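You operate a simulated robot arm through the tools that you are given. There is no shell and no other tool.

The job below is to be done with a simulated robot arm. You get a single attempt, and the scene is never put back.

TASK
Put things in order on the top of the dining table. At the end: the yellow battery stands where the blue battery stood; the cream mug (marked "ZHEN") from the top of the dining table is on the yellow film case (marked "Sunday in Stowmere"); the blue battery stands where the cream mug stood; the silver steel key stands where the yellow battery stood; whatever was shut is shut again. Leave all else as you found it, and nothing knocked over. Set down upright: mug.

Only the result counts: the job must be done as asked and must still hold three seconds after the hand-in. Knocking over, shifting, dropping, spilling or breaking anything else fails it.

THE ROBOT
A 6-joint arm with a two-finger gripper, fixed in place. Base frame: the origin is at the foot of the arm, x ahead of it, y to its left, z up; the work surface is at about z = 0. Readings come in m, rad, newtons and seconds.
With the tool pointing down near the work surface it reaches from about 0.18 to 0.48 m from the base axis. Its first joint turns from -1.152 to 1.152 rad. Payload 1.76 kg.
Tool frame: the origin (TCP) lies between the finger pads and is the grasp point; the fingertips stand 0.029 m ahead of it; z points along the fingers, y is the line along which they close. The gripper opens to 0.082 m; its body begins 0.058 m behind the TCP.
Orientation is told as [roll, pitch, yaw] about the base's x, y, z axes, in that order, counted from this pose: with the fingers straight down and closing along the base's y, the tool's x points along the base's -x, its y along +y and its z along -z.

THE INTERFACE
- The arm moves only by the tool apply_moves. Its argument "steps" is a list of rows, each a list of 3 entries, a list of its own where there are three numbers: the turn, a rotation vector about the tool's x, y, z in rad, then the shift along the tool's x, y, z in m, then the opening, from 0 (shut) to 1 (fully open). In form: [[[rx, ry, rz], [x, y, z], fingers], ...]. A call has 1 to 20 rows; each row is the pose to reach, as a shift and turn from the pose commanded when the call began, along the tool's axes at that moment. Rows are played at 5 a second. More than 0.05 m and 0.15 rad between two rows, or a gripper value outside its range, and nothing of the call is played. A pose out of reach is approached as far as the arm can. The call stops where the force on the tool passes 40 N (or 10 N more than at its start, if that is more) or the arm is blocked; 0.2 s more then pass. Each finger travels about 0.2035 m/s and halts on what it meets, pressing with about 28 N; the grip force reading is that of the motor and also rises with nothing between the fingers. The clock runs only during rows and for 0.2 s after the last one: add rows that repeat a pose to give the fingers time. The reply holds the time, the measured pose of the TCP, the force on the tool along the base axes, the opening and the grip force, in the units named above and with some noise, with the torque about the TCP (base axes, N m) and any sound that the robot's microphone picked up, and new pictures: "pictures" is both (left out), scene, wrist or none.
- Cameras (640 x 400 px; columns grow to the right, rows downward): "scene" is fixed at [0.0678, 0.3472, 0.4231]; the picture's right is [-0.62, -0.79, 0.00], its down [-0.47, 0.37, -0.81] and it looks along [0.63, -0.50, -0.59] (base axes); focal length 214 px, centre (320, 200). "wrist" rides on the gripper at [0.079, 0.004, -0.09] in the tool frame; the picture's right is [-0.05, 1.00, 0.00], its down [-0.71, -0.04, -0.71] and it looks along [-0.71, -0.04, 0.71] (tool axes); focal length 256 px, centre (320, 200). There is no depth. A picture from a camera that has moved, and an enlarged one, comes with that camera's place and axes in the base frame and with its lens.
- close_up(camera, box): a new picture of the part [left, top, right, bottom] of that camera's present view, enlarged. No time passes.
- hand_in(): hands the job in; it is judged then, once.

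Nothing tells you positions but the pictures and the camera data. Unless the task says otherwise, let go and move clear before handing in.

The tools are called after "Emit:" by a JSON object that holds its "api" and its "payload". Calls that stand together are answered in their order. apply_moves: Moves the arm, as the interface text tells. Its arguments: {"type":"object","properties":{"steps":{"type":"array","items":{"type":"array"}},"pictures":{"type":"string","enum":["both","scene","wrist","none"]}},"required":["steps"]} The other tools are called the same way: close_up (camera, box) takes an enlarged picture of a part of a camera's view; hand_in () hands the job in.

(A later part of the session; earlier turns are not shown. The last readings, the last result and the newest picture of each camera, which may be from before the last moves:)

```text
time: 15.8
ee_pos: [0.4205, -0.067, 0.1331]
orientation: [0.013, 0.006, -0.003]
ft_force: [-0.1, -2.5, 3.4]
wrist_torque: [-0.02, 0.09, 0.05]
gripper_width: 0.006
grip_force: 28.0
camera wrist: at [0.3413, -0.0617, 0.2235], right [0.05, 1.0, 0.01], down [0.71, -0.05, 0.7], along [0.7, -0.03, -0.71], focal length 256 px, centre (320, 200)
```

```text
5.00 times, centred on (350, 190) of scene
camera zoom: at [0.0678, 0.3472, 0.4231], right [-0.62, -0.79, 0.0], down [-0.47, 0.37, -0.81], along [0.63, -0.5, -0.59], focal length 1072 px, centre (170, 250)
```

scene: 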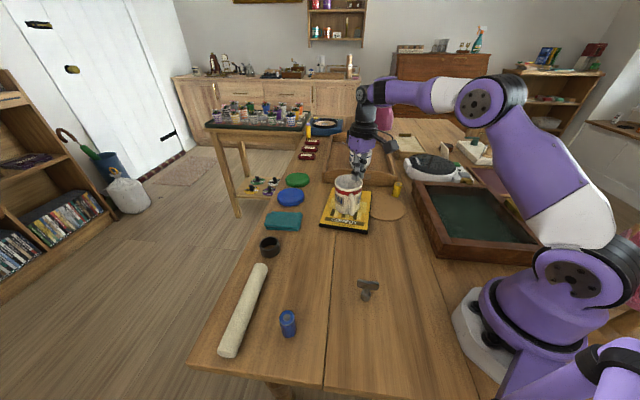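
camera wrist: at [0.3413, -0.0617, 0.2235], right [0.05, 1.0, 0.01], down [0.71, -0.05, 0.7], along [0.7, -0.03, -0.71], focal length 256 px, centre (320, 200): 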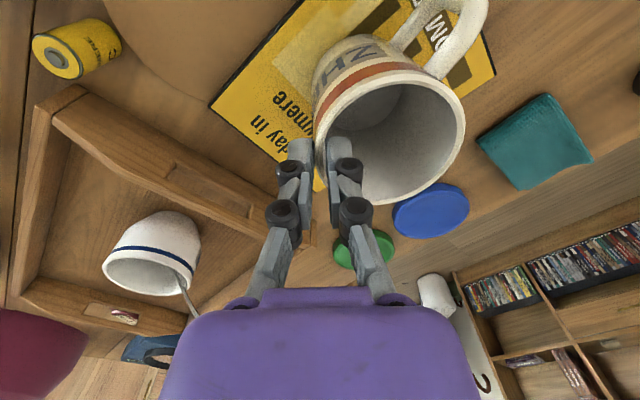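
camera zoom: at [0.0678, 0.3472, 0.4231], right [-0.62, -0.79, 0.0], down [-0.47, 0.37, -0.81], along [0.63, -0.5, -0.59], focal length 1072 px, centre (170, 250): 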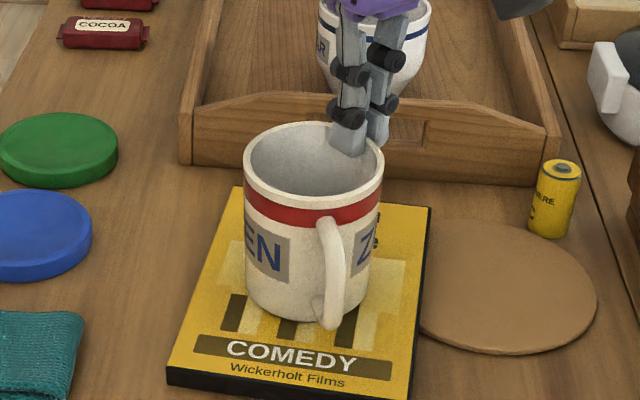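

The mug now stands level on the case and the wrist torque is close to zero. I open the fingers gently, then lift clear.

Emit:
{"api": "apply_moves", "payload": {"steps": [[[0, 0, 0], [0, 0, 0], 0.1], [[0, 0, 0], [0, 0, 0], 0.16], [[0, 0, 0], [0, 0, 0], 0.22], [[0, 0, 0], [0, 0, 0], 0.3], [[0, 0, 0], [0, 0, 0], 0.36], [[0, 0, 0], [0, 0, 0], 0.36]], "pictures": "both"}}

Emit:
{"api": "close_up", "payload": {"camera": "scene", "box": [300, 150, 400, 230]}}

```text
time: 17.2
ee_pos: [0.4201, -0.0666, 0.134]
orientation: [0.013, 0.006, 0.0]
ft_force: [0.2, 0.8, -0.6]
wrist_torque: [-0.03, -0.01, 0.01]
gripper_width: 0.0293
grip_force: 0.0
camera wrist: at [0.3413, -0.0616, 0.2233], right [0.05, 1.0, 0.01], down [0.71, -0.05, 0.7], along [0.7, -0.03, -0.71], focal length 256 px, centre (320, 200)
```

scene: 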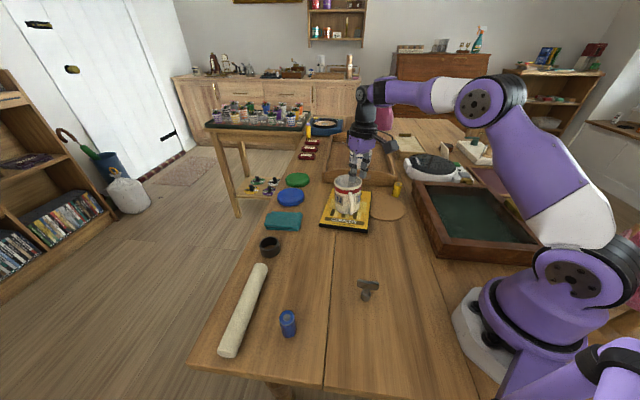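
wrist: 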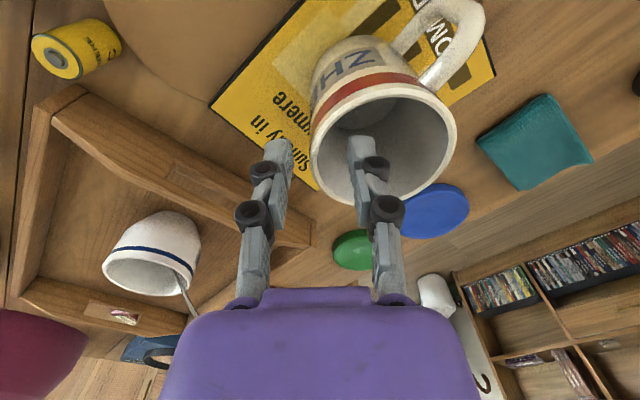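

```text
5.00 times, centred on (350, 190) of scene
camera zoom: at [0.0678, 0.3472, 0.4231], right [-0.62, -0.79, 0.0], down [-0.47, 0.37, -0.81], along [0.63, -0.5, -0.59], focal length 1072 px, centre (170, 250)
```

zoom: 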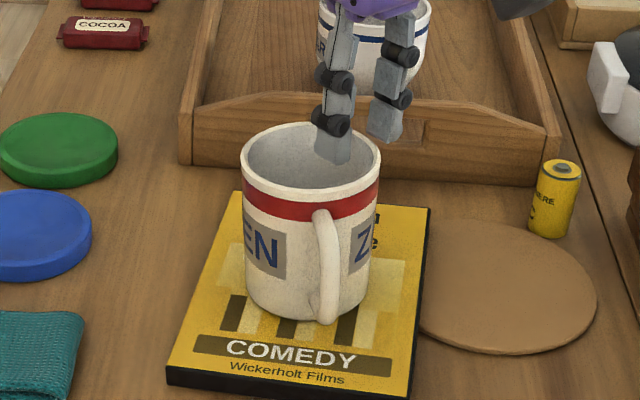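

The mug stands upright and released on the case. I lift straight up, then travel to above the blue battery.

Emit:
{"api": "apply_moves", "payload": {"steps": [[[0, 0, 0], [0, 0, -0.015], 0.36], [[0, 0, 0], [0, 0, -0.04], 0.36], [[0, 0, 0], [0, 0, -0.07], 0.36], [[0, 0, 0], [0, 0, -0.09], 0.36], [[0, 0, 0], [0, 0, -0.09], 0.36]], "pictures": "both"}}

Emit:
{"api": "close_up", "payload": {"camera": "scene", "box": [300, 150, 400, 230]}}

Emit:
{"api": "close_up", "payload": {"camera": "wrist", "box": [0, 0, 240, 150]}}

```text
time: 18.4
ee_pos: [0.4202, -0.0661, 0.2243]
orientation: [0.011, 0.006, -0.001]
ft_force: [-0.7, -1.0, 0.1]
wrist_torque: [0.02, 0.0, -0.02]
gripper_width: 0.0295
grip_force: 0.0
camera wrist: at [0.3411, -0.0617, 0.3139], right [0.05, 1.0, 0.01], down [0.71, -0.05, 0.7], along [0.7, -0.03, -0.71], focal length 256 px, centre (320, 200)
```

scene: 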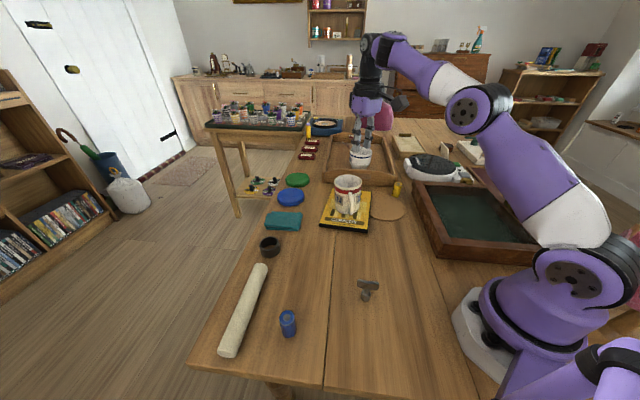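
wrist: 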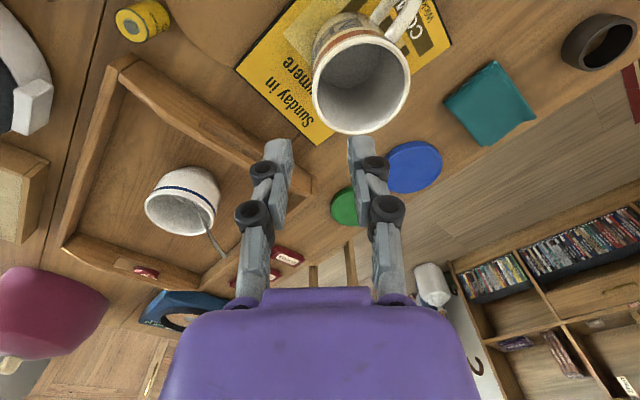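

```text
5.00 times, centred on (350, 190) of scene
camera zoom: at [0.0678, 0.3472, 0.4231], right [-0.62, -0.79, 0.0], down [-0.47, 0.37, -0.81], along [0.63, -0.5, -0.59], focal length 1072 px, centre (170, 250)
```

zoom: 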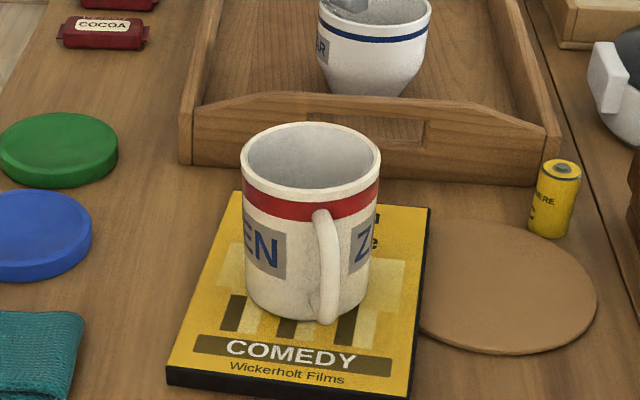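

```text
2.67 times, centred on (120, 75) of wrist
camera zoom: at [0.3411, -0.0617, 0.3139], right [0.05, 1.0, 0.01], down [0.71, -0.05, 0.7], along [0.7, -0.03, -0.71], focal length 683 px, centre (853, 533)
```

zoom: 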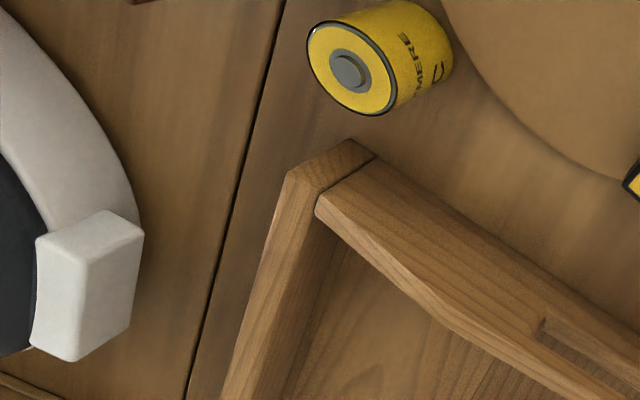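

The mug is in place and the case hasn't visibly moved. Next I travel to above the blue battery at (0.2376, 0.2839).

Emit:
{"api": "apply_moves", "payload": {"steps": [[[0.003, -0.002, 0], [0.0183, 0.035, 0], 0.5], [[0.006, -0.003, 0], [0.0365, 0.07, 0], 0.6], [[0.01, -0.005, 0], [0.0548, 0.105, 0], 0.6], [[0.012, -0.006, 0], [0.073, 0.14, 0], 0.6], [[0.012, -0.006, 0], [0.0913, 0.175, 0.01], 0.6], [[0.012, -0.006, 0], [0.1096, 0.21, 0.02], 0.6], [[0.012, -0.006, 0], [0.1278, 0.245, 0.03], 0.6], [[0.012, -0.006, 0], [0.1461, 0.28, 0.045], 0.6], [[0.012, -0.006, 0], [0.1643, 0.315, 0.055], 0.6], [[0.012, -0.006, 0], [0.1826, 0.35, 0.07], 0.6], [[0.012, -0.006, 0], [0.1826, 0.35, 0.07], 0.6]], "pictures": "both"}}

```text
time: 20.8
ee_pos: [0.2519, 0.3018, 0.1757]
orientation: [-0.002, 0.002, -0.001]
ft_force: [0.3, -0.2, 0.7]
wrist_torque: [0.01, 0.03, 0.01]
gripper_width: 0.0493
grip_force: 0.0
out of reach, approached as far as the arm can: row 5, 6, 7, 8, 9, 10, 11
camera wrist: at [0.1725, 0.3081, 0.2645], right [0.05, 1.0, 0.0], down [0.71, -0.04, 0.71], along [0.71, -0.04, -0.71], focal length 256 px, centre (320, 200)
```

scene: 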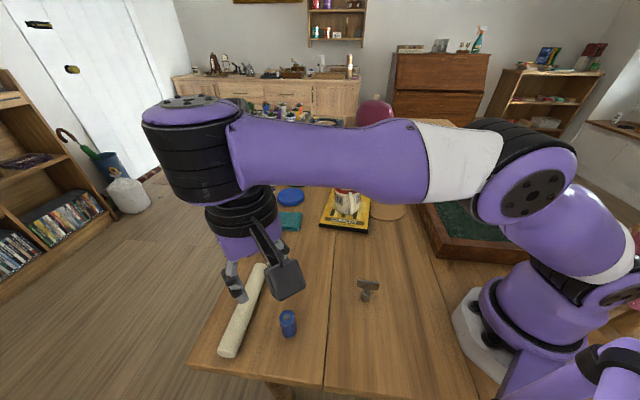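
wrist: 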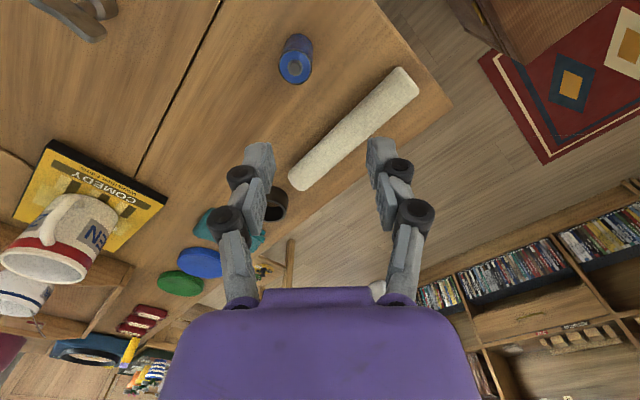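

The arm reports these rows as out of reach and stopped about 2 cm off target. I'll hold for one row and then try a small step toward the battery to see what limits it.

Emit:
{"api": "apply_moves", "payload": {"steps": [[[0, 0, 0], [0, 0, 0], 0.6], [[0, 0, 0], [0.005, -0.005, 0], 0.6], [[0, 0, 0], [0.01, -0.01, 0], 0.6], [[0, 0, 0], [0.014, -0.018, 0], 0.6], [[0, 0, 0], [0.014, -0.018, 0], 0.6]], "pictures": "none"}}

```text
time: 22.0
ee_pos: [0.2572, 0.2861, 0.1871]
orientation: [-0.044, -0.016, 0.001]
ft_force: [-0.1, 0.5, -0.2]
wrist_torque: [-0.01, 0.01, 0.01]
gripper_width: 0.0492
grip_force: 0.1
out of reach, approached as far as the arm can: row 2, 3, 4, 5
```

The wrist looks as if it has swung into an odd configuration near a joint limit. I'll inspect the arm before moving again.

Emit:
{"api": "apply_moves", "payload": {"steps": [[[0, 0, 0], [0, 0, 0], 0.6]], "pictures": "both"}}

Emit:
{"api": "close_up", "payload": {"camera": "scene", "box": [120, 60, 440, 340]}}

Emit:
{"api": "close_up", "payload": {"camera": "scene", "box": [400, 80, 640, 400]}}

```text
time: 22.4
ee_pos: [0.257, 0.2855, 0.1869]
orientation: [-0.046, -0.016, -0.001]
ft_force: [-0.1, -0.6, 0.2]
wrist_torque: [0.0, -0.01, 0.02]
gripper_width: 0.0494
grip_force: 0.1
camera wrist: at [0.1761, 0.2958, 0.2754], right [0.05, 1.0, -0.04], down [0.69, 0.0, 0.72], along [0.72, -0.07, -0.69], focal length 256 px, centre (320, 200)
```

scene: 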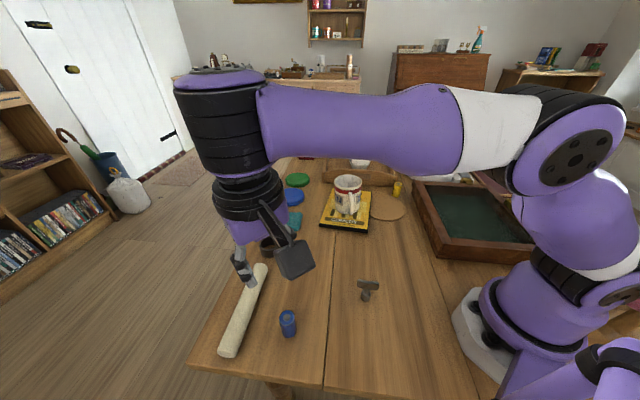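
wrist: 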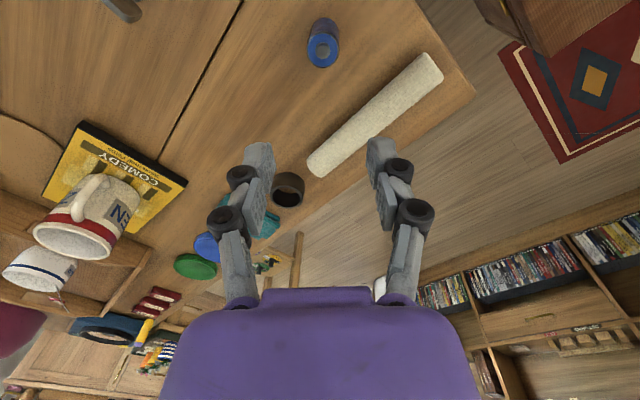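

```text
1.43 times, centred on (280, 200) of scene
camera zoom: at [0.0678, 0.3472, 0.4231], right [-0.62, -0.79, 0.0], down [-0.47, 0.37, -0.81], along [0.63, -0.5, -0.59], focal length 306 px, centre (377, 200)
```

zoom: 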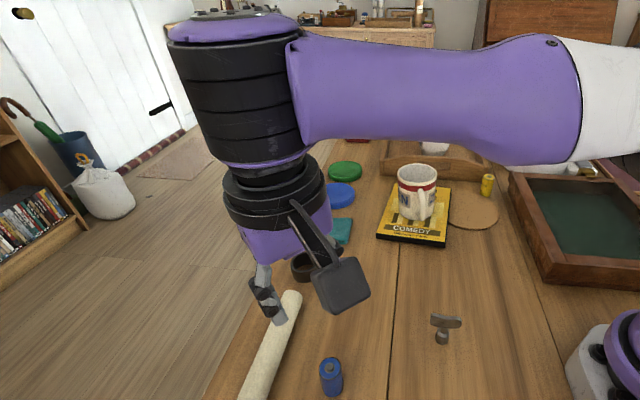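

```text
1.25 times, centred on (520, 240) of scene
camera zoom: at [0.0678, 0.3472, 0.4231], right [-0.62, -0.79, 0.0], down [-0.47, 0.37, -0.81], along [0.63, -0.5, -0.59], focal length 268 px, centre (70, 150)
```

zoom: 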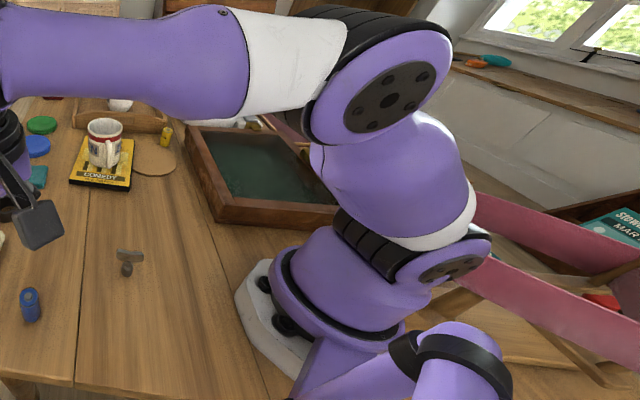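

The wrist has drifted toward a joint limit with the tool yaw held at 0 this far to the left. I'll back off up and toward the middle with the orientation straightened, and see whether the reach warnings stop.

Emit:
{"api": "apply_moves", "payload": {"steps": [[[-0.015, 0.005, 0], [0, -0.015, -0.02], 0.6], [[-0.03, 0.01, 0], [0, -0.035, -0.04], 0.6], [[-0.045, 0.016, 0], [0, -0.06, -0.06], 0.6], [[-0.045, 0.016, 0], [0, -0.085, -0.08], 0.6], [[-0.045, 0.016, 0], [0, -0.11, -0.09], 0.6], [[-0.045, 0.016, 0], [0, -0.135, -0.1], 0.6], [[-0.045, 0.016, 0], [0, -0.135, -0.1], 0.6]], "pictures": "both"}}

Emit:
{"api": "close_up", "payload": {"camera": "scene", "box": [260, 0, 640, 240]}}

```text
time: 24.0
ee_pos: [0.2388, 0.1493, 0.277]
orientation: [0.043, 0.016, 0.0]
ft_force: [0.6, 0.3, -0.1]
wrist_torque: [-0.03, 0.04, -0.01]
gripper_width: 0.0492
grip_force: 0.1
out of reach, approached as far as the arm can: row 1, 2, 3
camera wrist: at [0.1599, 0.1503, 0.368], right [0.05, 1.0, 0.04], down [0.72, -0.07, 0.69], along [0.69, -0.01, -0.72], focal length 256 px, centre (320, 200)
```

scene: 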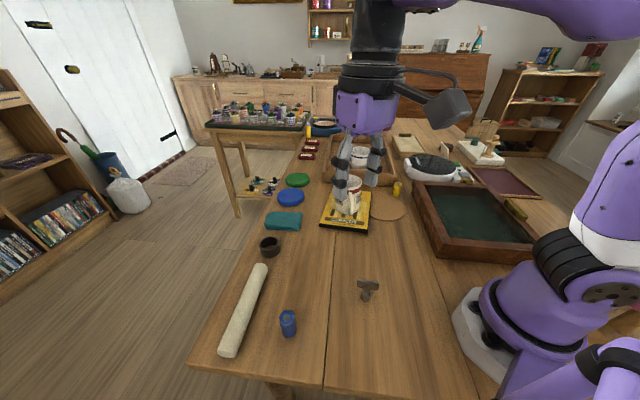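
wrist: 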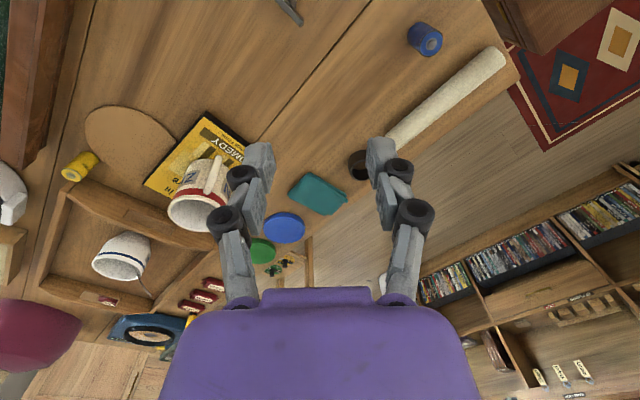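

```text
1.67 times, centred on (450, 120) of scene
camera zoom: at [0.0678, 0.3472, 0.4231], right [-0.62, -0.79, 0.0], down [-0.47, 0.37, -0.81], along [0.63, -0.5, -0.59], focal length 358 px, centre (103, 333)
```

zoom: 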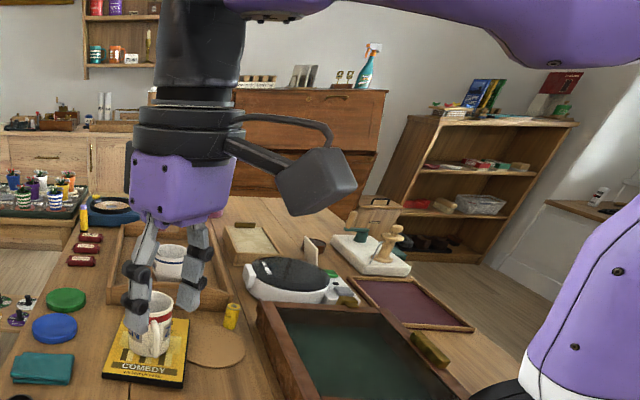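

The warnings stopped once I came back toward the middle, so the far-left pose with yaw 0 is what strained the wrist. I straighten the small tilt first, then yaw the tool to follow the arm's heading.

Emit:
{"api": "apply_moves", "payload": {"steps": [[[0.02, -0.008, 0], [0, 0, 0], 0.6], [[0.044, -0.016, 0], [0, 0, 0], 0.6], [[0.044, -0.016, 0], [0, 0, 0], 0.6]], "pictures": "none"}}

```text
time: 24.8
ee_pos: [0.2395, 0.15, 0.277]
orientation: [0.014, 0.006, -0.001]
ft_force: [-0.2, 0.8, 0.2]
wrist_torque: [0.0, -0.07, -0.03]
gripper_width: 0.0493
grip_force: 0.1
```

Emit:
{"api": "apply_moves", "payload": {"steps": [[[0.012, -0.006, 0], [0, 0, 0], 0.6], [[0.012, -0.006, 0], [0, 0, 0], 0.6], [[0.012, -0.006, 0], [0, 0, 0], 0.6]], "pictures": "none"}}

```text
time: 25.6
ee_pos: [0.2421, 0.1496, 0.2762]
orientation: [0.006, 0.003, 0.0]
ft_force: [0.0, -0.1, 0.2]
wrist_torque: [0.01, -0.03, 0.01]
gripper_width: 0.0493
grip_force: 0.1
```

Emit:
{"api": "apply_moves", "payload": {"steps": [[[0, 0, 0], [0, 0, 0], 0.6], [[0, 0, 0], [0, 0, 0], 0.6], [[0, 0, 0], [0, 0, 0], 0.6], [[0, 0, 0], [0, 0, 0], 0.6]], "pictures": "none"}}

```text
time: 26.6
ee_pos: [0.2435, 0.1505, 0.2764]
orientation: [0.005, 0.003, -0.001]
ft_force: [-0.1, -0.1, -0.6]
wrist_torque: [0.0, 0.01, 0.02]
gripper_width: 0.0494
grip_force: 0.0
```

Orientation is now settled and nearly straight. I yaw the tool in place to match the arm's heading toward the blue battery.

Emit:
{"api": "apply_moves", "payload": {"steps": [[[0, 0, -0.12], [0, 0, 0], 0.6], [[0, 0, -0.24], [0, 0, 0], 0.6], [[0, 0, -0.36], [0, 0, 0], 0.6], [[0, 0, -0.48], [0, 0, 0], 0.6], [[0, 0, -0.6], [0, 0, 0], 0.6], [[0, 0, -0.72], [0, 0, 0], 0.6], [[0, 0, -0.8], [0, 0, 0], 0.6], [[0, 0, -0.8], [0, 0, 0], 0.6]], "pictures": "both"}}

```text
time: 28.4
ee_pos: [0.2396, 0.1494, 0.2756]
orientation: [-0.012, 0.004, 0.8]
ft_force: [0.3, 0.3, 0.2]
wrist_torque: [-0.01, -0.02, 0.04]
gripper_width: 0.0493
grip_force: 0.1
camera wrist: at [0.1803, 0.0975, 0.366], right [-0.68, 0.73, -0.01], down [0.51, 0.49, 0.7], along [0.52, 0.47, -0.71], focal length 256 px, centre (320, 200)
```

scene: 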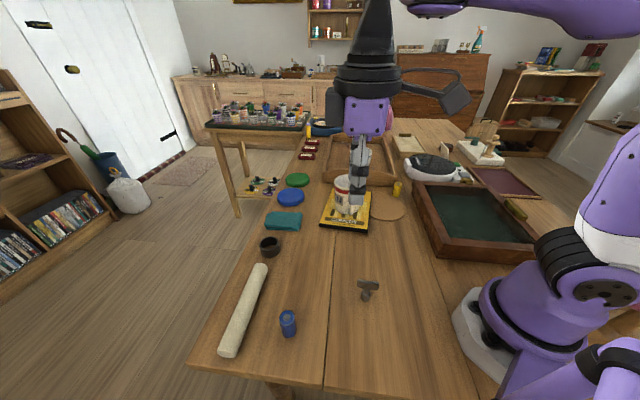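
wrist: 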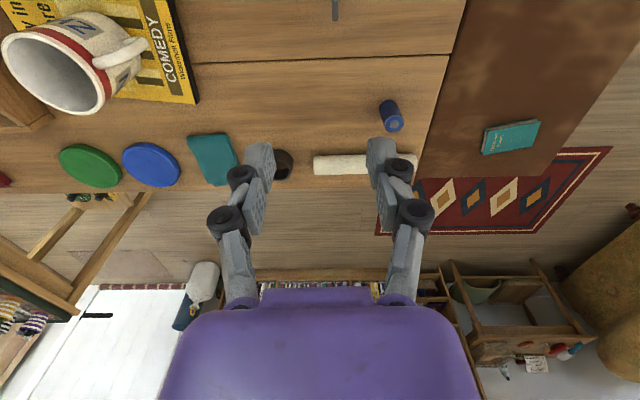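

Yaw 0.8 was reached without warnings and the tool is now aligned with the table. I move to above the blue battery in this orientation.

Emit:
{"api": "apply_moves", "payload": {"steps": [[[0, 0, 0], [-0.024, 0.024, 0.02], 0.6], [[0, 0, 0], [-0.048, 0.048, 0.04], 0.6], [[0, 0, 0], [-0.072, 0.072, 0.06], 0.6], [[0, 0, 0], [-0.0951, 0.0951, 0.08], 0.6], [[0, 0, 0], [-0.0951, 0.0951, 0.11], 0.6], [[0, 0, 0], [-0.0951, 0.0951, 0.14], 0.6], [[0, 0, 0], [-0.0951, 0.0951, 0.14], 0.6]], "pictures": "both"}}

```text
time: 30.0
ee_pos: [0.2604, 0.3069, 0.1596]
orientation: [-0.011, 0.005, 0.8]
ft_force: [0.1, 0.1, 0.1]
wrist_torque: [0.0, 0.03, -0.04]
gripper_width: 0.0489
grip_force: 0.1
out of reach, approached as far as the arm can: row 3, 4, 5, 6, 7
camera wrist: at [0.2012, 0.2557, 0.2499], right [-0.68, 0.73, -0.01], down [0.52, 0.49, 0.7], along [0.52, 0.47, -0.71], focal length 256 px, centre (320, 200)
```

scene: 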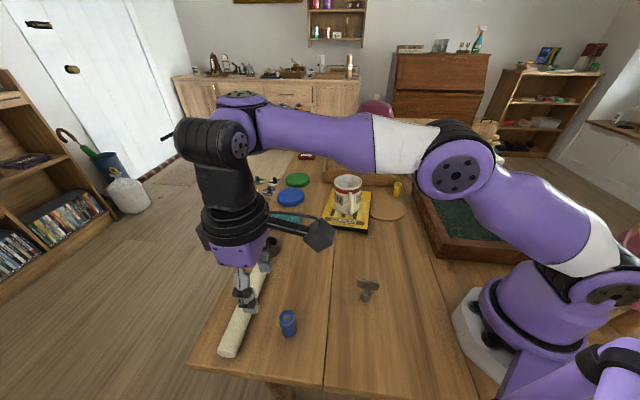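
wrist: 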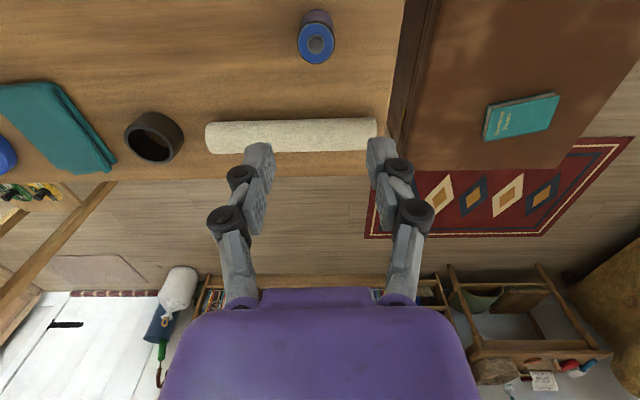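

I now see the limit. The arm sits about 0.11 m to one side of its base axis, so with the tool vertical the blue battery lies just past joint 1's stop, short by roughly 1 cm. I'll stand slightly to the right of it along the closing axis, so the wide-open fingers still straddle it.

Emit:
{"api": "apply_moves", "payload": {"steps": [[[0, 0, 0], [0.011, -0.005, 0], 0.8], [[0, 0, 0], [0.022, -0.01, 0], 1.0], [[0, 0, 0], [0.0324, -0.0142, 0], 1.0], [[0, 0, 0], [0.0324, -0.0142, 0], 1.0]], "pictures": "both"}}

```text
time: 31.0
ee_pos: [0.2627, 0.2921, 0.1749]
orientation: [-0.012, 0.006, 0.799]
ft_force: [0.8, -0.1, 0.1]
wrist_torque: [0.02, -0.01, -0.03]
gripper_width: 0.082
grip_force: 0.0
out of reach, approached as far as the arm can: row 1, 2, 3, 4
camera wrist: at [0.2044, 0.2405, 0.264], right [-0.68, 0.73, -0.01], down [0.52, 0.49, 0.7], along [0.52, 0.47, -0.71], focal length 256 px, centre (320, 200)
```

scene: 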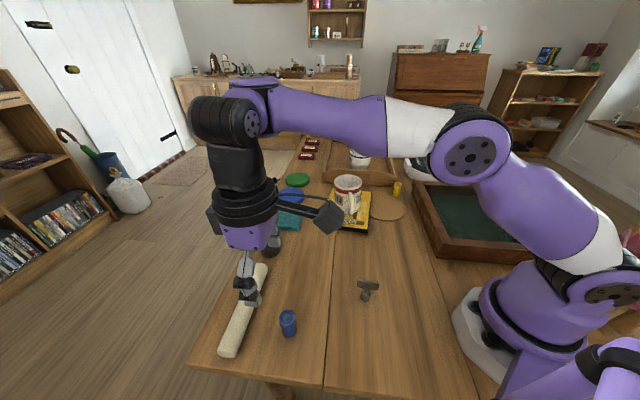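
wrist: 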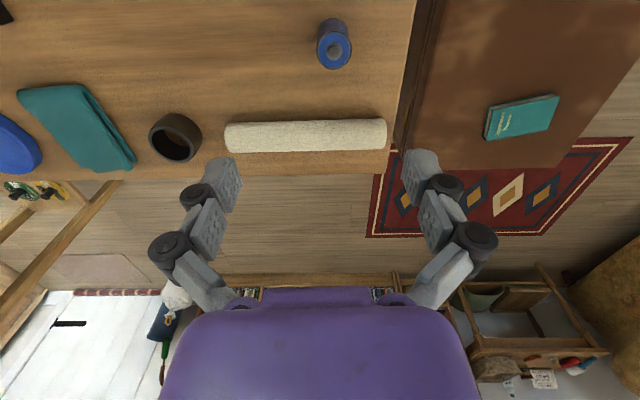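

The refusal keeps pushing outward and up, so it may be a different joint after all. I'll look at the arm's wrist in close-up before deciding.

Emit:
{"api": "close_up", "payload": {"camera": "scene", "box": [170, 60, 370, 260]}}

Emit:
{"api": "close_up", "payload": {"camera": "scene", "box": [340, 80, 640, 400]}}

```text
2.00 times, centred on (270, 160) of scene
camera zoom: at [0.0678, 0.3472, 0.4231], right [-0.62, -0.79, 0.0], down [-0.47, 0.37, -0.81], along [0.63, -0.5, -0.59], focal length 429 px, centre (420, 280)
```

zoom: 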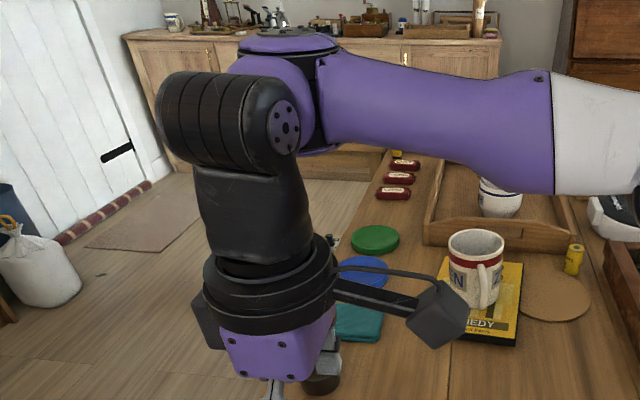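

```text
1.25 times, centred on (490, 240) of scene
camera zoom: at [0.0678, 0.3472, 0.4231], right [-0.62, -0.79, 0.0], down [-0.47, 0.37, -0.81], along [0.63, -0.5, -0.59], focal length 268 px, centre (108, 150)
```

zoom: 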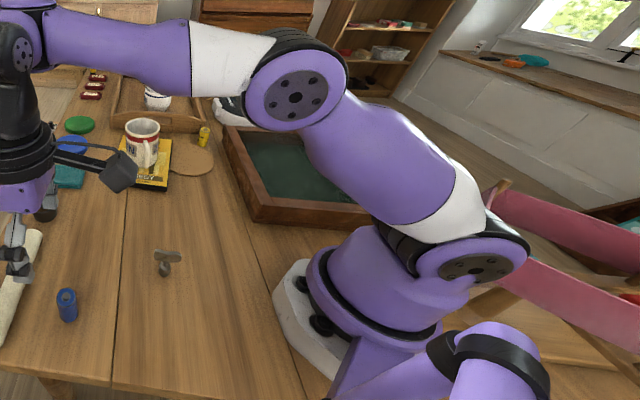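

I think I understand now. The roll attempt was made near a wrist singularity, with the forearm level at TCP z of about 0.175, and it swung joint 4 round, which now restricts vertical poses. I'll go back up to a free spot, pitch the tool to force joint 4 back, then straighten.

Emit:
{"api": "apply_moves", "payload": {"steps": [[[0, 0, 0], [0.01, -0.008, -0.02], 1.0], [[0, 0, 0], [0.025, -0.02, -0.04], 1.0], [[0, 0, 0], [0.045, -0.036, -0.06], 1.0], [[0, 0, 0], [0.065, -0.052, -0.08], 1.0], [[0, 0, 0], [0.085, -0.068, -0.1], 1.0], [[0, 0, 0], [0.1, -0.082, -0.11], 1.0], [[0, 0, 0], [0.1, -0.082, -0.11], 1.0]], "pictures": "scene"}}

Emit:
{"api": "close_up", "payload": {"camera": "scene", "box": [260, 0, 640, 240]}}

```text
time: 32.6
ee_pos: [0.2511, 0.1649, 0.2857]
orientation: [-0.011, 0.003, 0.799]
ft_force: [0.1, 0.2, 0.4]
wrist_torque: [-0.01, -0.02, -0.02]
gripper_width: 0.082
grip_force: 0.1
```

scene: 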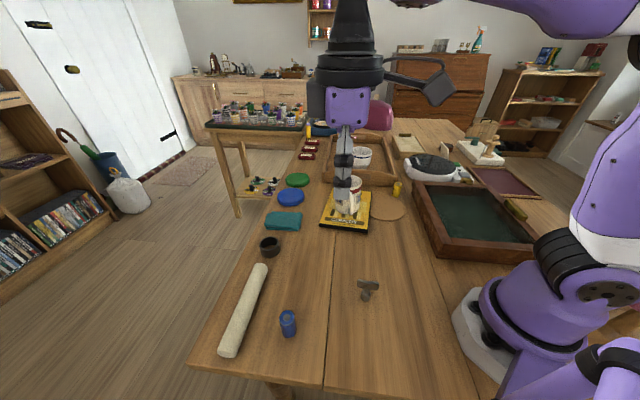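

```text
1.67 times, centred on (450, 120) of scene
camera zoom: at [0.0678, 0.3472, 0.4231], right [-0.62, -0.79, 0.0], down [-0.47, 0.37, -0.81], along [0.63, -0.5, -0.59], focal length 358 px, centre (103, 333)
```

zoom: 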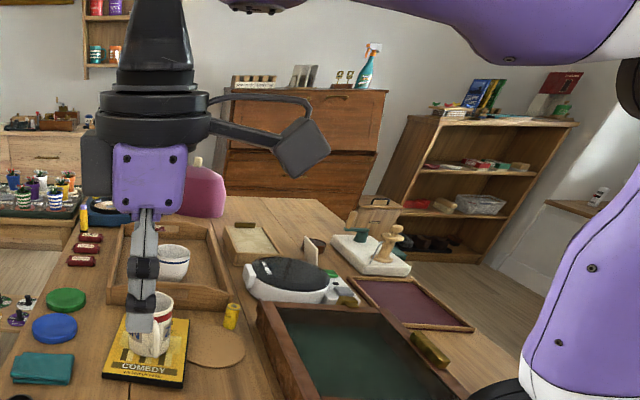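

The arm follows normally here. I pitch the tool about its y axis, fingers toward the base, to bring the wrist pitch axis back across the arm.

Emit:
{"api": "apply_moves", "payload": {"steps": [[[0, 0.06, 0], [0, 0, 0], 1.0], [[0, 0.12, 0], [0, 0, 0], 1.0], [[0, 0.18, 0], [0, 0, 0], 1.0], [[0, 0.24, 0], [0, 0, 0], 1.0], [[0, 0.3, 0], [0, 0, 0], 1.0], [[0, 0.36, 0], [0, 0, 0], 1.0], [[0, 0.42, 0], [0, 0, 0], 1.0], [[0, 0.42, 0], [0, 0, 0], 1.0], [[0, 0.42, 0], [0, 0, 0], 1.0]], "pictures": "scene"}}

```text
time: 34.6
ee_pos: [0.2387, 0.1571, 0.2599]
orientation: [-0.013, 0.422, 0.794]
ft_force: [0.3, 1.3, -0.2]
wrist_torque: [0.04, -0.02, 0.02]
gripper_width: 0.0822
grip_force: 0.0
out of reach, approached as far as the arm can: row 6, 7, 8, 9
```

scene: 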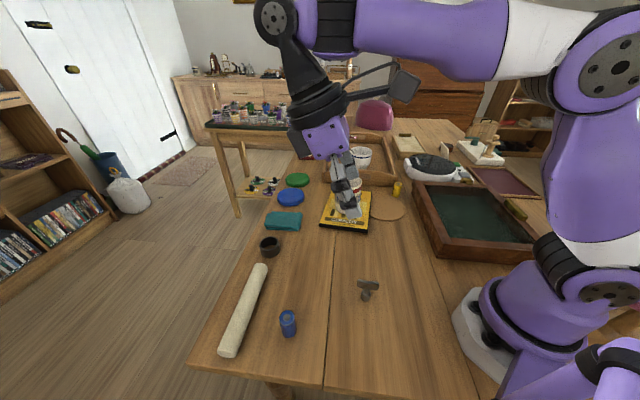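

The pitch brought joint 4 back: the wrist pitch axis faces sideways again, as at the start. I straighten the tool while moving to a lower free point.

Emit:
{"api": "apply_moves", "payload": {"steps": [[[0, -0.07, 0], [-0.008, 0.0055, 0.007], 1.0], [[0, -0.14, 0], [-0.0166, 0.011, 0.0145], 1.0], [[0, -0.21, 0], [-0.025, 0.0165, 0.0217], 1.0], [[0, -0.28, 0], [-0.033, 0.022, 0.029], 1.0], [[0, -0.35, 0], [-0.0416, 0.0275, 0.036], 1.0], [[0, -0.42, 0], [-0.0499, 0.033, 0.0434], 1.0], [[0, -0.42, 0], [-0.0499, 0.033, 0.0434], 1.0]], "pictures": "both"}}

```text
time: 36.2
ee_pos: [0.2504, 0.2158, 0.2338]
orientation: [-0.011, 0.007, 0.799]
ft_force: [0.2, -0.5, -0.2]
wrist_torque: [0.03, 0.01, 0.02]
gripper_width: 0.082
grip_force: 0.0
out of reach, approached as far as the arm can: row 5, 6, 7
camera wrist: at [0.191, 0.1643, 0.3242], right [-0.68, 0.73, -0.01], down [0.52, 0.49, 0.7], along [0.52, 0.47, -0.71], focal length 256 px, centre (320, 200)
```

scene: 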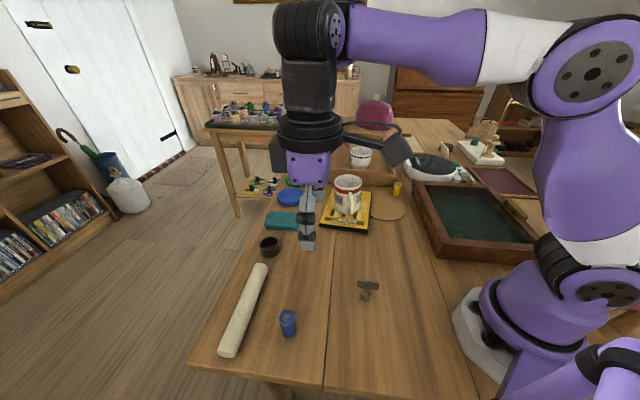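
wrist: 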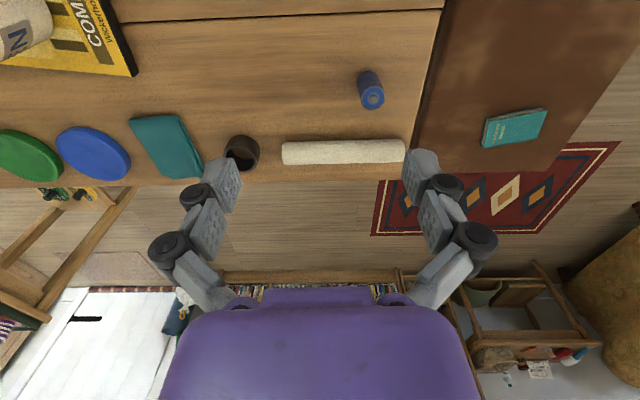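

The pitch axis has swung again while straightening. I'll look at the wrist closely in this state.

Emit:
{"api": "close_up", "payload": {"camera": "scene", "box": [240, 0, 440, 180]}}

Emit:
{"api": "close_up", "payload": {"camera": "scene", "box": [430, 0, 640, 340]}}

```text
2.22 times, centred on (340, 90) of scene
camera zoom: at [0.0678, 0.3472, 0.4231], right [-0.62, -0.79, 0.0], down [-0.47, 0.37, -0.81], along [0.63, -0.5, -0.59], focal length 477 px, centre (276, 444)
```

zoom: 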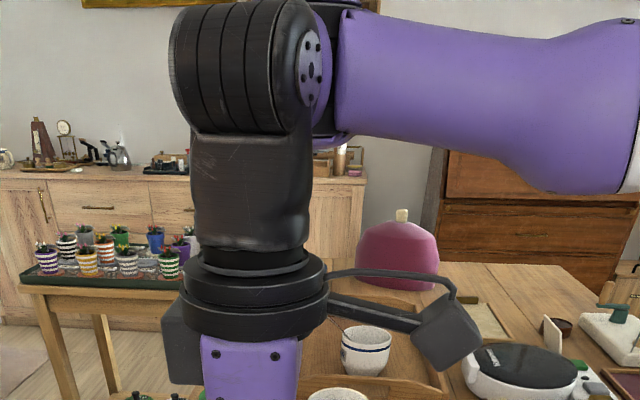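

```text
1.18 times, centred on (535, 170) of scene
camera zoom: at [0.0678, 0.3472, 0.4231], right [-0.62, -0.79, 0.0], down [-0.47, 0.37, -0.81], along [0.63, -0.5, -0.59], focal length 252 px, centre (67, 235)
```

zoom: 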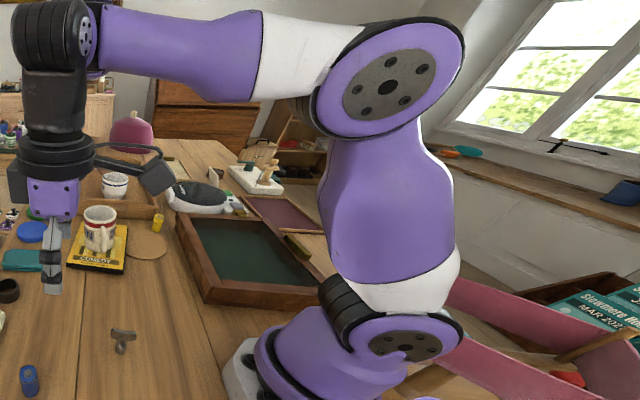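

The wrist can swing at its singularity because my pitch axis wasn't square to the arm plane. I'll go to a point whose heading matches the tool yaw (0.8) and pitch the fingers outward, so the wrist bends to the side needed for low vertical poses.

Emit:
{"api": "apply_moves", "payload": {"steps": [[[0, -0.06, 0], [-0.01, 0.007, 0.0], 1.0], [[0, -0.12, 0], [-0.02, 0.013, 0.002], 1.0], [[0, -0.18, 0], [-0.03, 0.02, 0.004], 1.0], [[0, -0.24, 0], [-0.04, 0.026, 0.007], 1.0], [[0, -0.3, 0], [-0.0472, 0.0318, 0.01], 1.0], [[0, -0.36, 0], [-0.0472, 0.0318, 0.014], 1.0], [[0, -0.42, 0], [-0.0472, 0.0318, 0.014], 1.0], [[0, -0.42, 0], [-0.0472, 0.0318, 0.014], 1.0]], "pictures": "scene"}}

Emit:
{"api": "close_up", "payload": {"camera": "scene", "box": [180, 0, 480, 260]}}

```text
time: 38.0
ee_pos: [0.3152, 0.3267, 0.2589]
orientation: [-0.012, -0.415, 0.805]
ft_force: [0.4, 0.0, -0.8]
wrist_torque: [0.04, -0.02, -0.01]
gripper_width: 0.082
grip_force: 0.0
out of reach, approached as far as the arm can: row 1, 2, 3, 4, 5, 6, 7, 8
```

scene: 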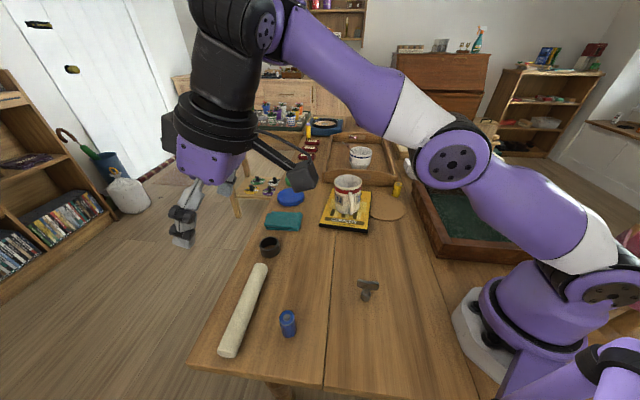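

```text
1.54 times, centred on (330, 130) of scene
camera zoom: at [0.0678, 0.3472, 0.4231], right [-0.62, -0.79, 0.0], down [-0.47, 0.37, -0.81], along [0.63, -0.5, -0.59], focal length 330 px, centre (305, 308)
```

zoom: 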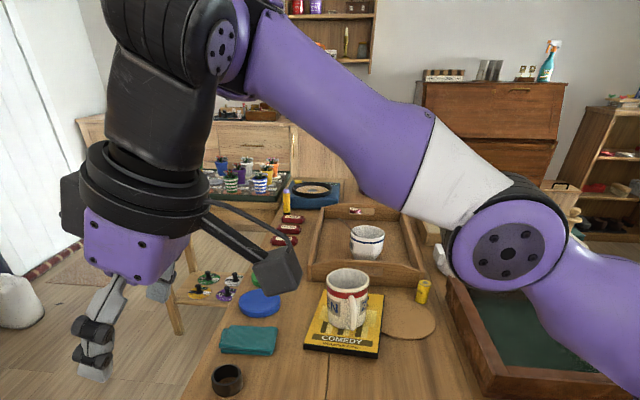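

The wrist stayed locked square to the forearm and the arm stretched instead, without touching anything. I come back to the free upright spot first.

Emit:
{"api": "apply_moves", "payload": {"steps": [[[0, 0.06, 0], [0.0175, -0.0043, -0.0047], 1.0], [[0, 0.12, 0], [0.035, -0.0086, -0.0094], 1.0], [[0, 0.18, 0], [0.052, -0.013, -0.014], 1.0], [[0, 0.24, 0], [0.07, -0.017, -0.019], 1.0], [[0, 0.3, 0], [0.087, -0.021, -0.0236], 1.0], [[0, 0.36, 0], [0.105, -0.026, -0.028], 1.0], [[0, 0.415, 0], [0.1222, -0.03, -0.033], 1.0], [[0, 0.415, 0], [0.1222, -0.03, -0.033], 1.0]], "pictures": "scene"}}

Emit:
{"api": "close_up", "payload": {"camera": "scene", "box": [240, 0, 440, 180]}}

```text
time: 39.8
ee_pos: [0.2456, 0.2102, 0.2396]
orientation: [-0.012, 0.001, 0.798]
ft_force: [0.2, 0.4, -0.5]
wrist_torque: [0.0, -0.02, -0.04]
gripper_width: 0.0818
grip_force: 0.0
out of reach, approached as far as the arm can: row 1, 2, 3, 4, 5
```

scene: 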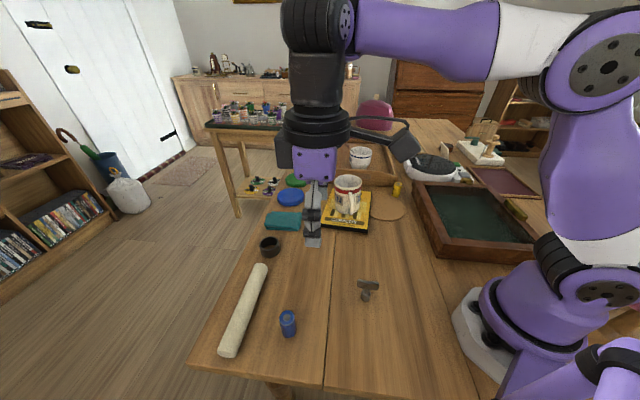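

```text
2.22 times, centred on (340, 90) of scene
camera zoom: at [0.0678, 0.3472, 0.4231], right [-0.62, -0.79, 0.0], down [-0.47, 0.37, -0.81], along [0.63, -0.5, -0.59], focal length 477 px, centre (276, 444)
```

zoom: 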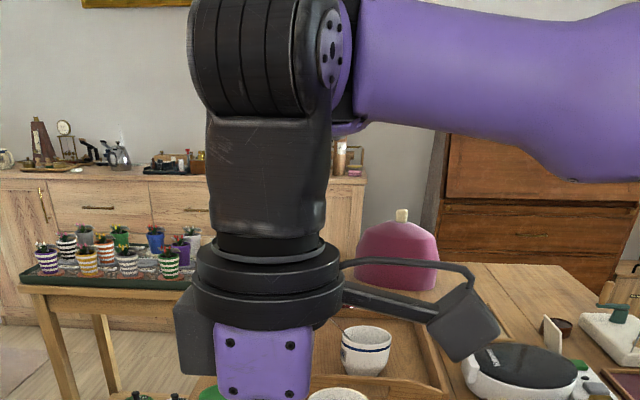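

Back upright in free space. With the wrist axis lying along the arm, a roll about that axis should be directly available, so I try tilting the fingers to the left in small steps.

Emit:
{"api": "apply_moves", "payload": {"steps": [[[-0.05, 0, 0], [0, 0, 0], 1.0], [[-0.1, 0, 0], [0, 0, 0], 1.0], [[-0.15, 0, 0], [0, 0, 0], 1.0], [[-0.2, 0, 0], [0, 0, 0], 1.0], [[-0.25, 0, 0], [0, 0, 0], 1.0], [[-0.3, 0, 0], [0, 0, 0], 1.0], [[-0.3, 0, 0], [0, 0, 0], 1.0]], "pictures": "scene"}}

Emit:
{"api": "close_up", "payload": {"camera": "scene", "box": [240, 0, 440, 180]}}

```text
time: 41.4
ee_pos: [0.2372, 0.2094, 0.2183]
orientation: [0.288, -0.005, 0.799]
ft_force: [-0.4, 0.6, -0.2]
wrist_torque: [-0.02, 0.03, 0.01]
gripper_width: 0.0819
grip_force: 0.0
out of reach, approached as far as the arm can: row 2, 3, 4, 5, 6, 7
```

scene: 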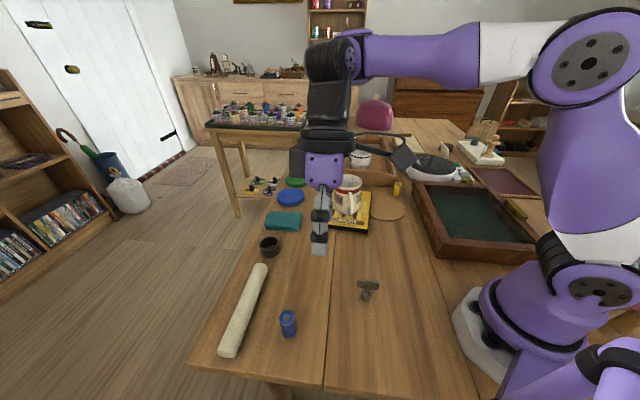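

```text
2.22 times, centred on (340, 90) of scene
camera zoom: at [0.0678, 0.3472, 0.4231], right [-0.62, -0.79, 0.0], down [-0.47, 0.37, -0.81], along [0.63, -0.5, -0.59], focal length 477 px, centre (276, 444)
```

zoom: 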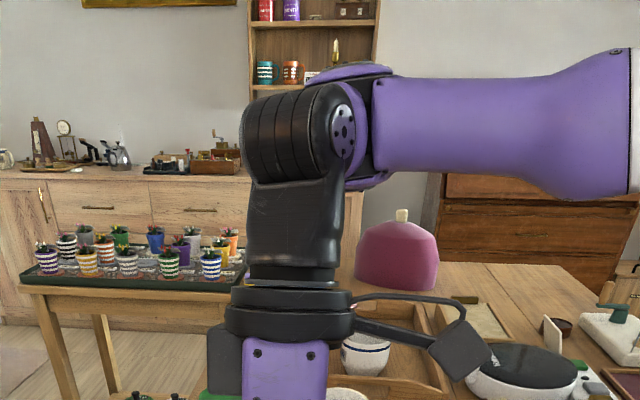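

That worked: the tool is tilted 0.29 rad to the left. Now I precess the tilt from left to outward in small steps, which should carry joint 4 back to its original side.

Emit:
{"api": "apply_moves", "payload": {"steps": [[[0.0099, -0.075, -0.011], [-0.014, 0.004, 0.001], 1.0], [[0.0389, -0.145, -0.021], [-0.028, 0.008, 0.002], 1.0], [[0.085, -0.205, -0.03], [-0.043, 0.012, 0.0035], 1.0], [[0.145, -0.251, -0.0365], [-0.057, 0.0155, 0.0046], 1.0], [[0.215, -0.28, -0.0406], [-0.071, 0.019, 0.0058], 1.0], [[0.29, -0.29, -0.042], [-0.0852, 0.0232, 0.0069], 1.0], [[0.29, -0.29, -0.042], [-0.0852, 0.0232, 0.0069], 1.0], [[0.29, -0.29, -0.042], [-0.0852, 0.0232, 0.0069], 1.0]], "pictures": "scene"}}

Emit:
{"api": "close_up", "payload": {"camera": "scene", "box": [180, 0, 480, 260]}}

```text
time: 43.2
ee_pos: [0.2768, 0.2873, 0.2179]
orientation: [-0.005, -0.295, 0.802]
ft_force: [0.1, -0.5, 0.2]
wrist_torque: [-0.05, 0.01, 0.01]
gripper_width: 0.0818
grip_force: 0.0
```

scene: 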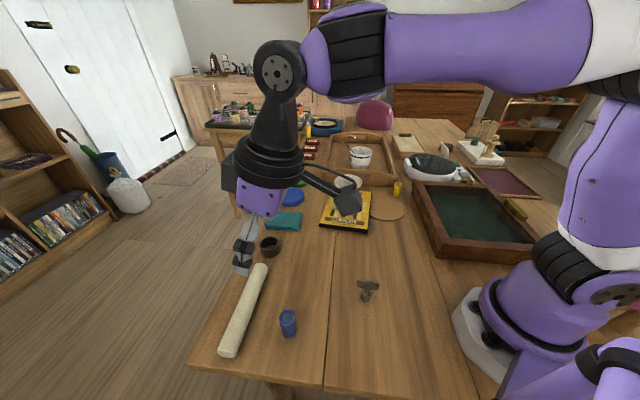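

```text
1.54 times, centred on (330, 130) of scene
camera zoom: at [0.0678, 0.3472, 0.4231], right [-0.62, -0.79, 0.0], down [-0.47, 0.37, -0.81], along [0.63, -0.5, -0.59], focal length 330 px, centre (305, 308)
```

zoom: 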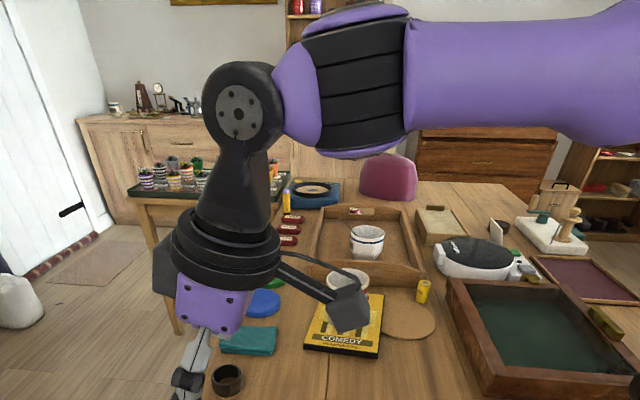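

The wrist is back in its original arrangement and the pose is exact, with no warnings. I now lower and straighten together toward a point above the blue battery.

Emit:
{"api": "apply_moves", "payload": {"steps": [[[0, 0.015, 0], [0.0142, 0.0064, 0.0213], 1.0], [[0, 0.06, 0], [0.0256, 0.0116, 0.0383], 1.0], [[0, 0.12, 0], [0.037, 0.0168, 0.0554], 1.0], [[0, 0.18, 0], [0.0455, 0.0206, 0.0682], 0.9], [[0, 0.24, 0], [0.0512, 0.0232, 0.0767], 0.7], [[0, 0.295, 0], [0.0569, 0.0258, 0.0852], 0.6], [[0, 0.295, 0], [0.0569, 0.0258, 0.0852], 0.6]], "pictures": "both"}}

```text
time: 44.8
ee_pos: [0.2363, 0.2842, 0.1202]
orientation: [-0.002, 0.004, 0.801]
ft_force: [0.8, 0.3, 0.2]
wrist_torque: [0.01, 0.0, 0.02]
gripper_width: 0.0492
grip_force: 0.1
camera wrist: at [0.1786, 0.2324, 0.2102], right [-0.68, 0.73, 0.0], down [0.52, 0.48, 0.7], along [0.52, 0.48, -0.71], focal length 256 px, centre (320, 200)
```

scene: 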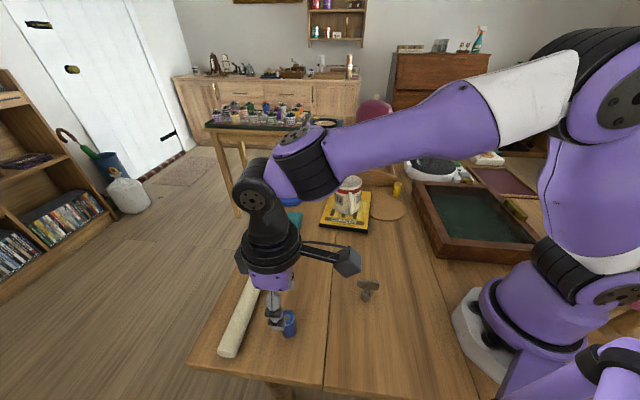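
wrist: 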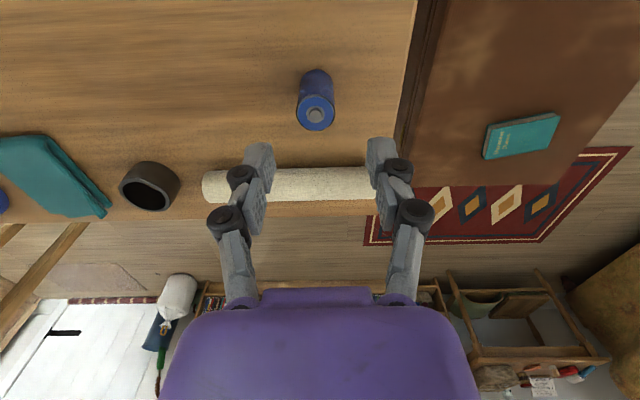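

No warnings, and the tool is vertical directly above the blue battery. I descend to grasp height.

Emit:
{"api": "apply_moves", "payload": {"steps": [[[0, 0, 0], [-0.001, -0.001, 0.02], 0.6], [[0, 0, 0], [-0.001, -0.001, 0.04], 0.6], [[0, 0, 0], [-0.001, -0.001, 0.06], 0.6], [[0, 0, 0], [-0.001, -0.001, 0.075], 0.6], [[0, 0, 0], [-0.001, -0.001, 0.085], 0.6], [[0, 0, 0], [-0.001, -0.001, 0.085], 0.6]], "pictures": "both"}}

```text
time: 46.2
ee_pos: [0.24, 0.2839, 0.0351]
orientation: [-0.004, 0.002, 0.798]
ft_force: [-0.1, -1.2, 0.6]
wrist_torque: [0.0, 0.0, -0.02]
gripper_width: 0.0491
grip_force: 0.0
camera wrist: at [0.1803, 0.232, 0.1241], right [-0.68, 0.73, 0.0], down [0.52, 0.48, 0.71], along [0.52, 0.48, -0.71], focal length 256 px, centre (320, 200)
```

scene: 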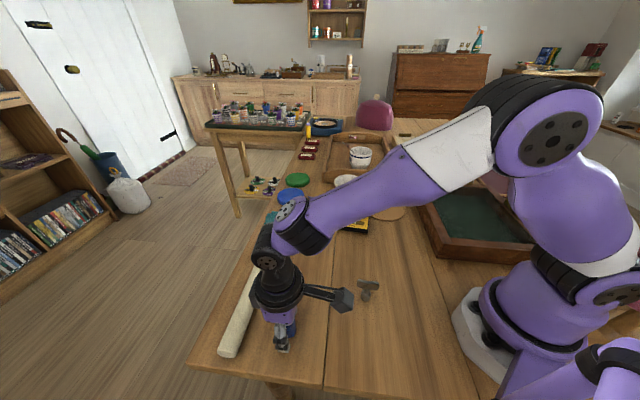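
wrist: 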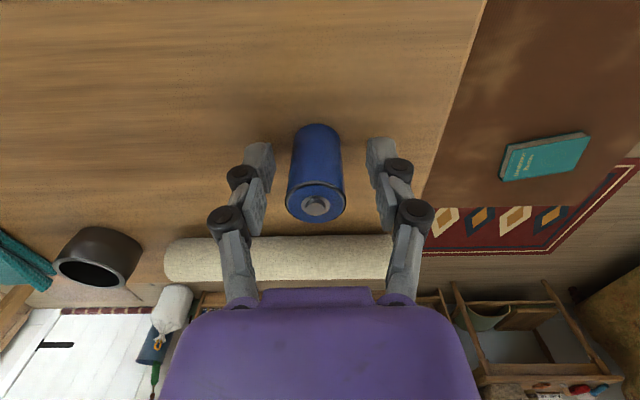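

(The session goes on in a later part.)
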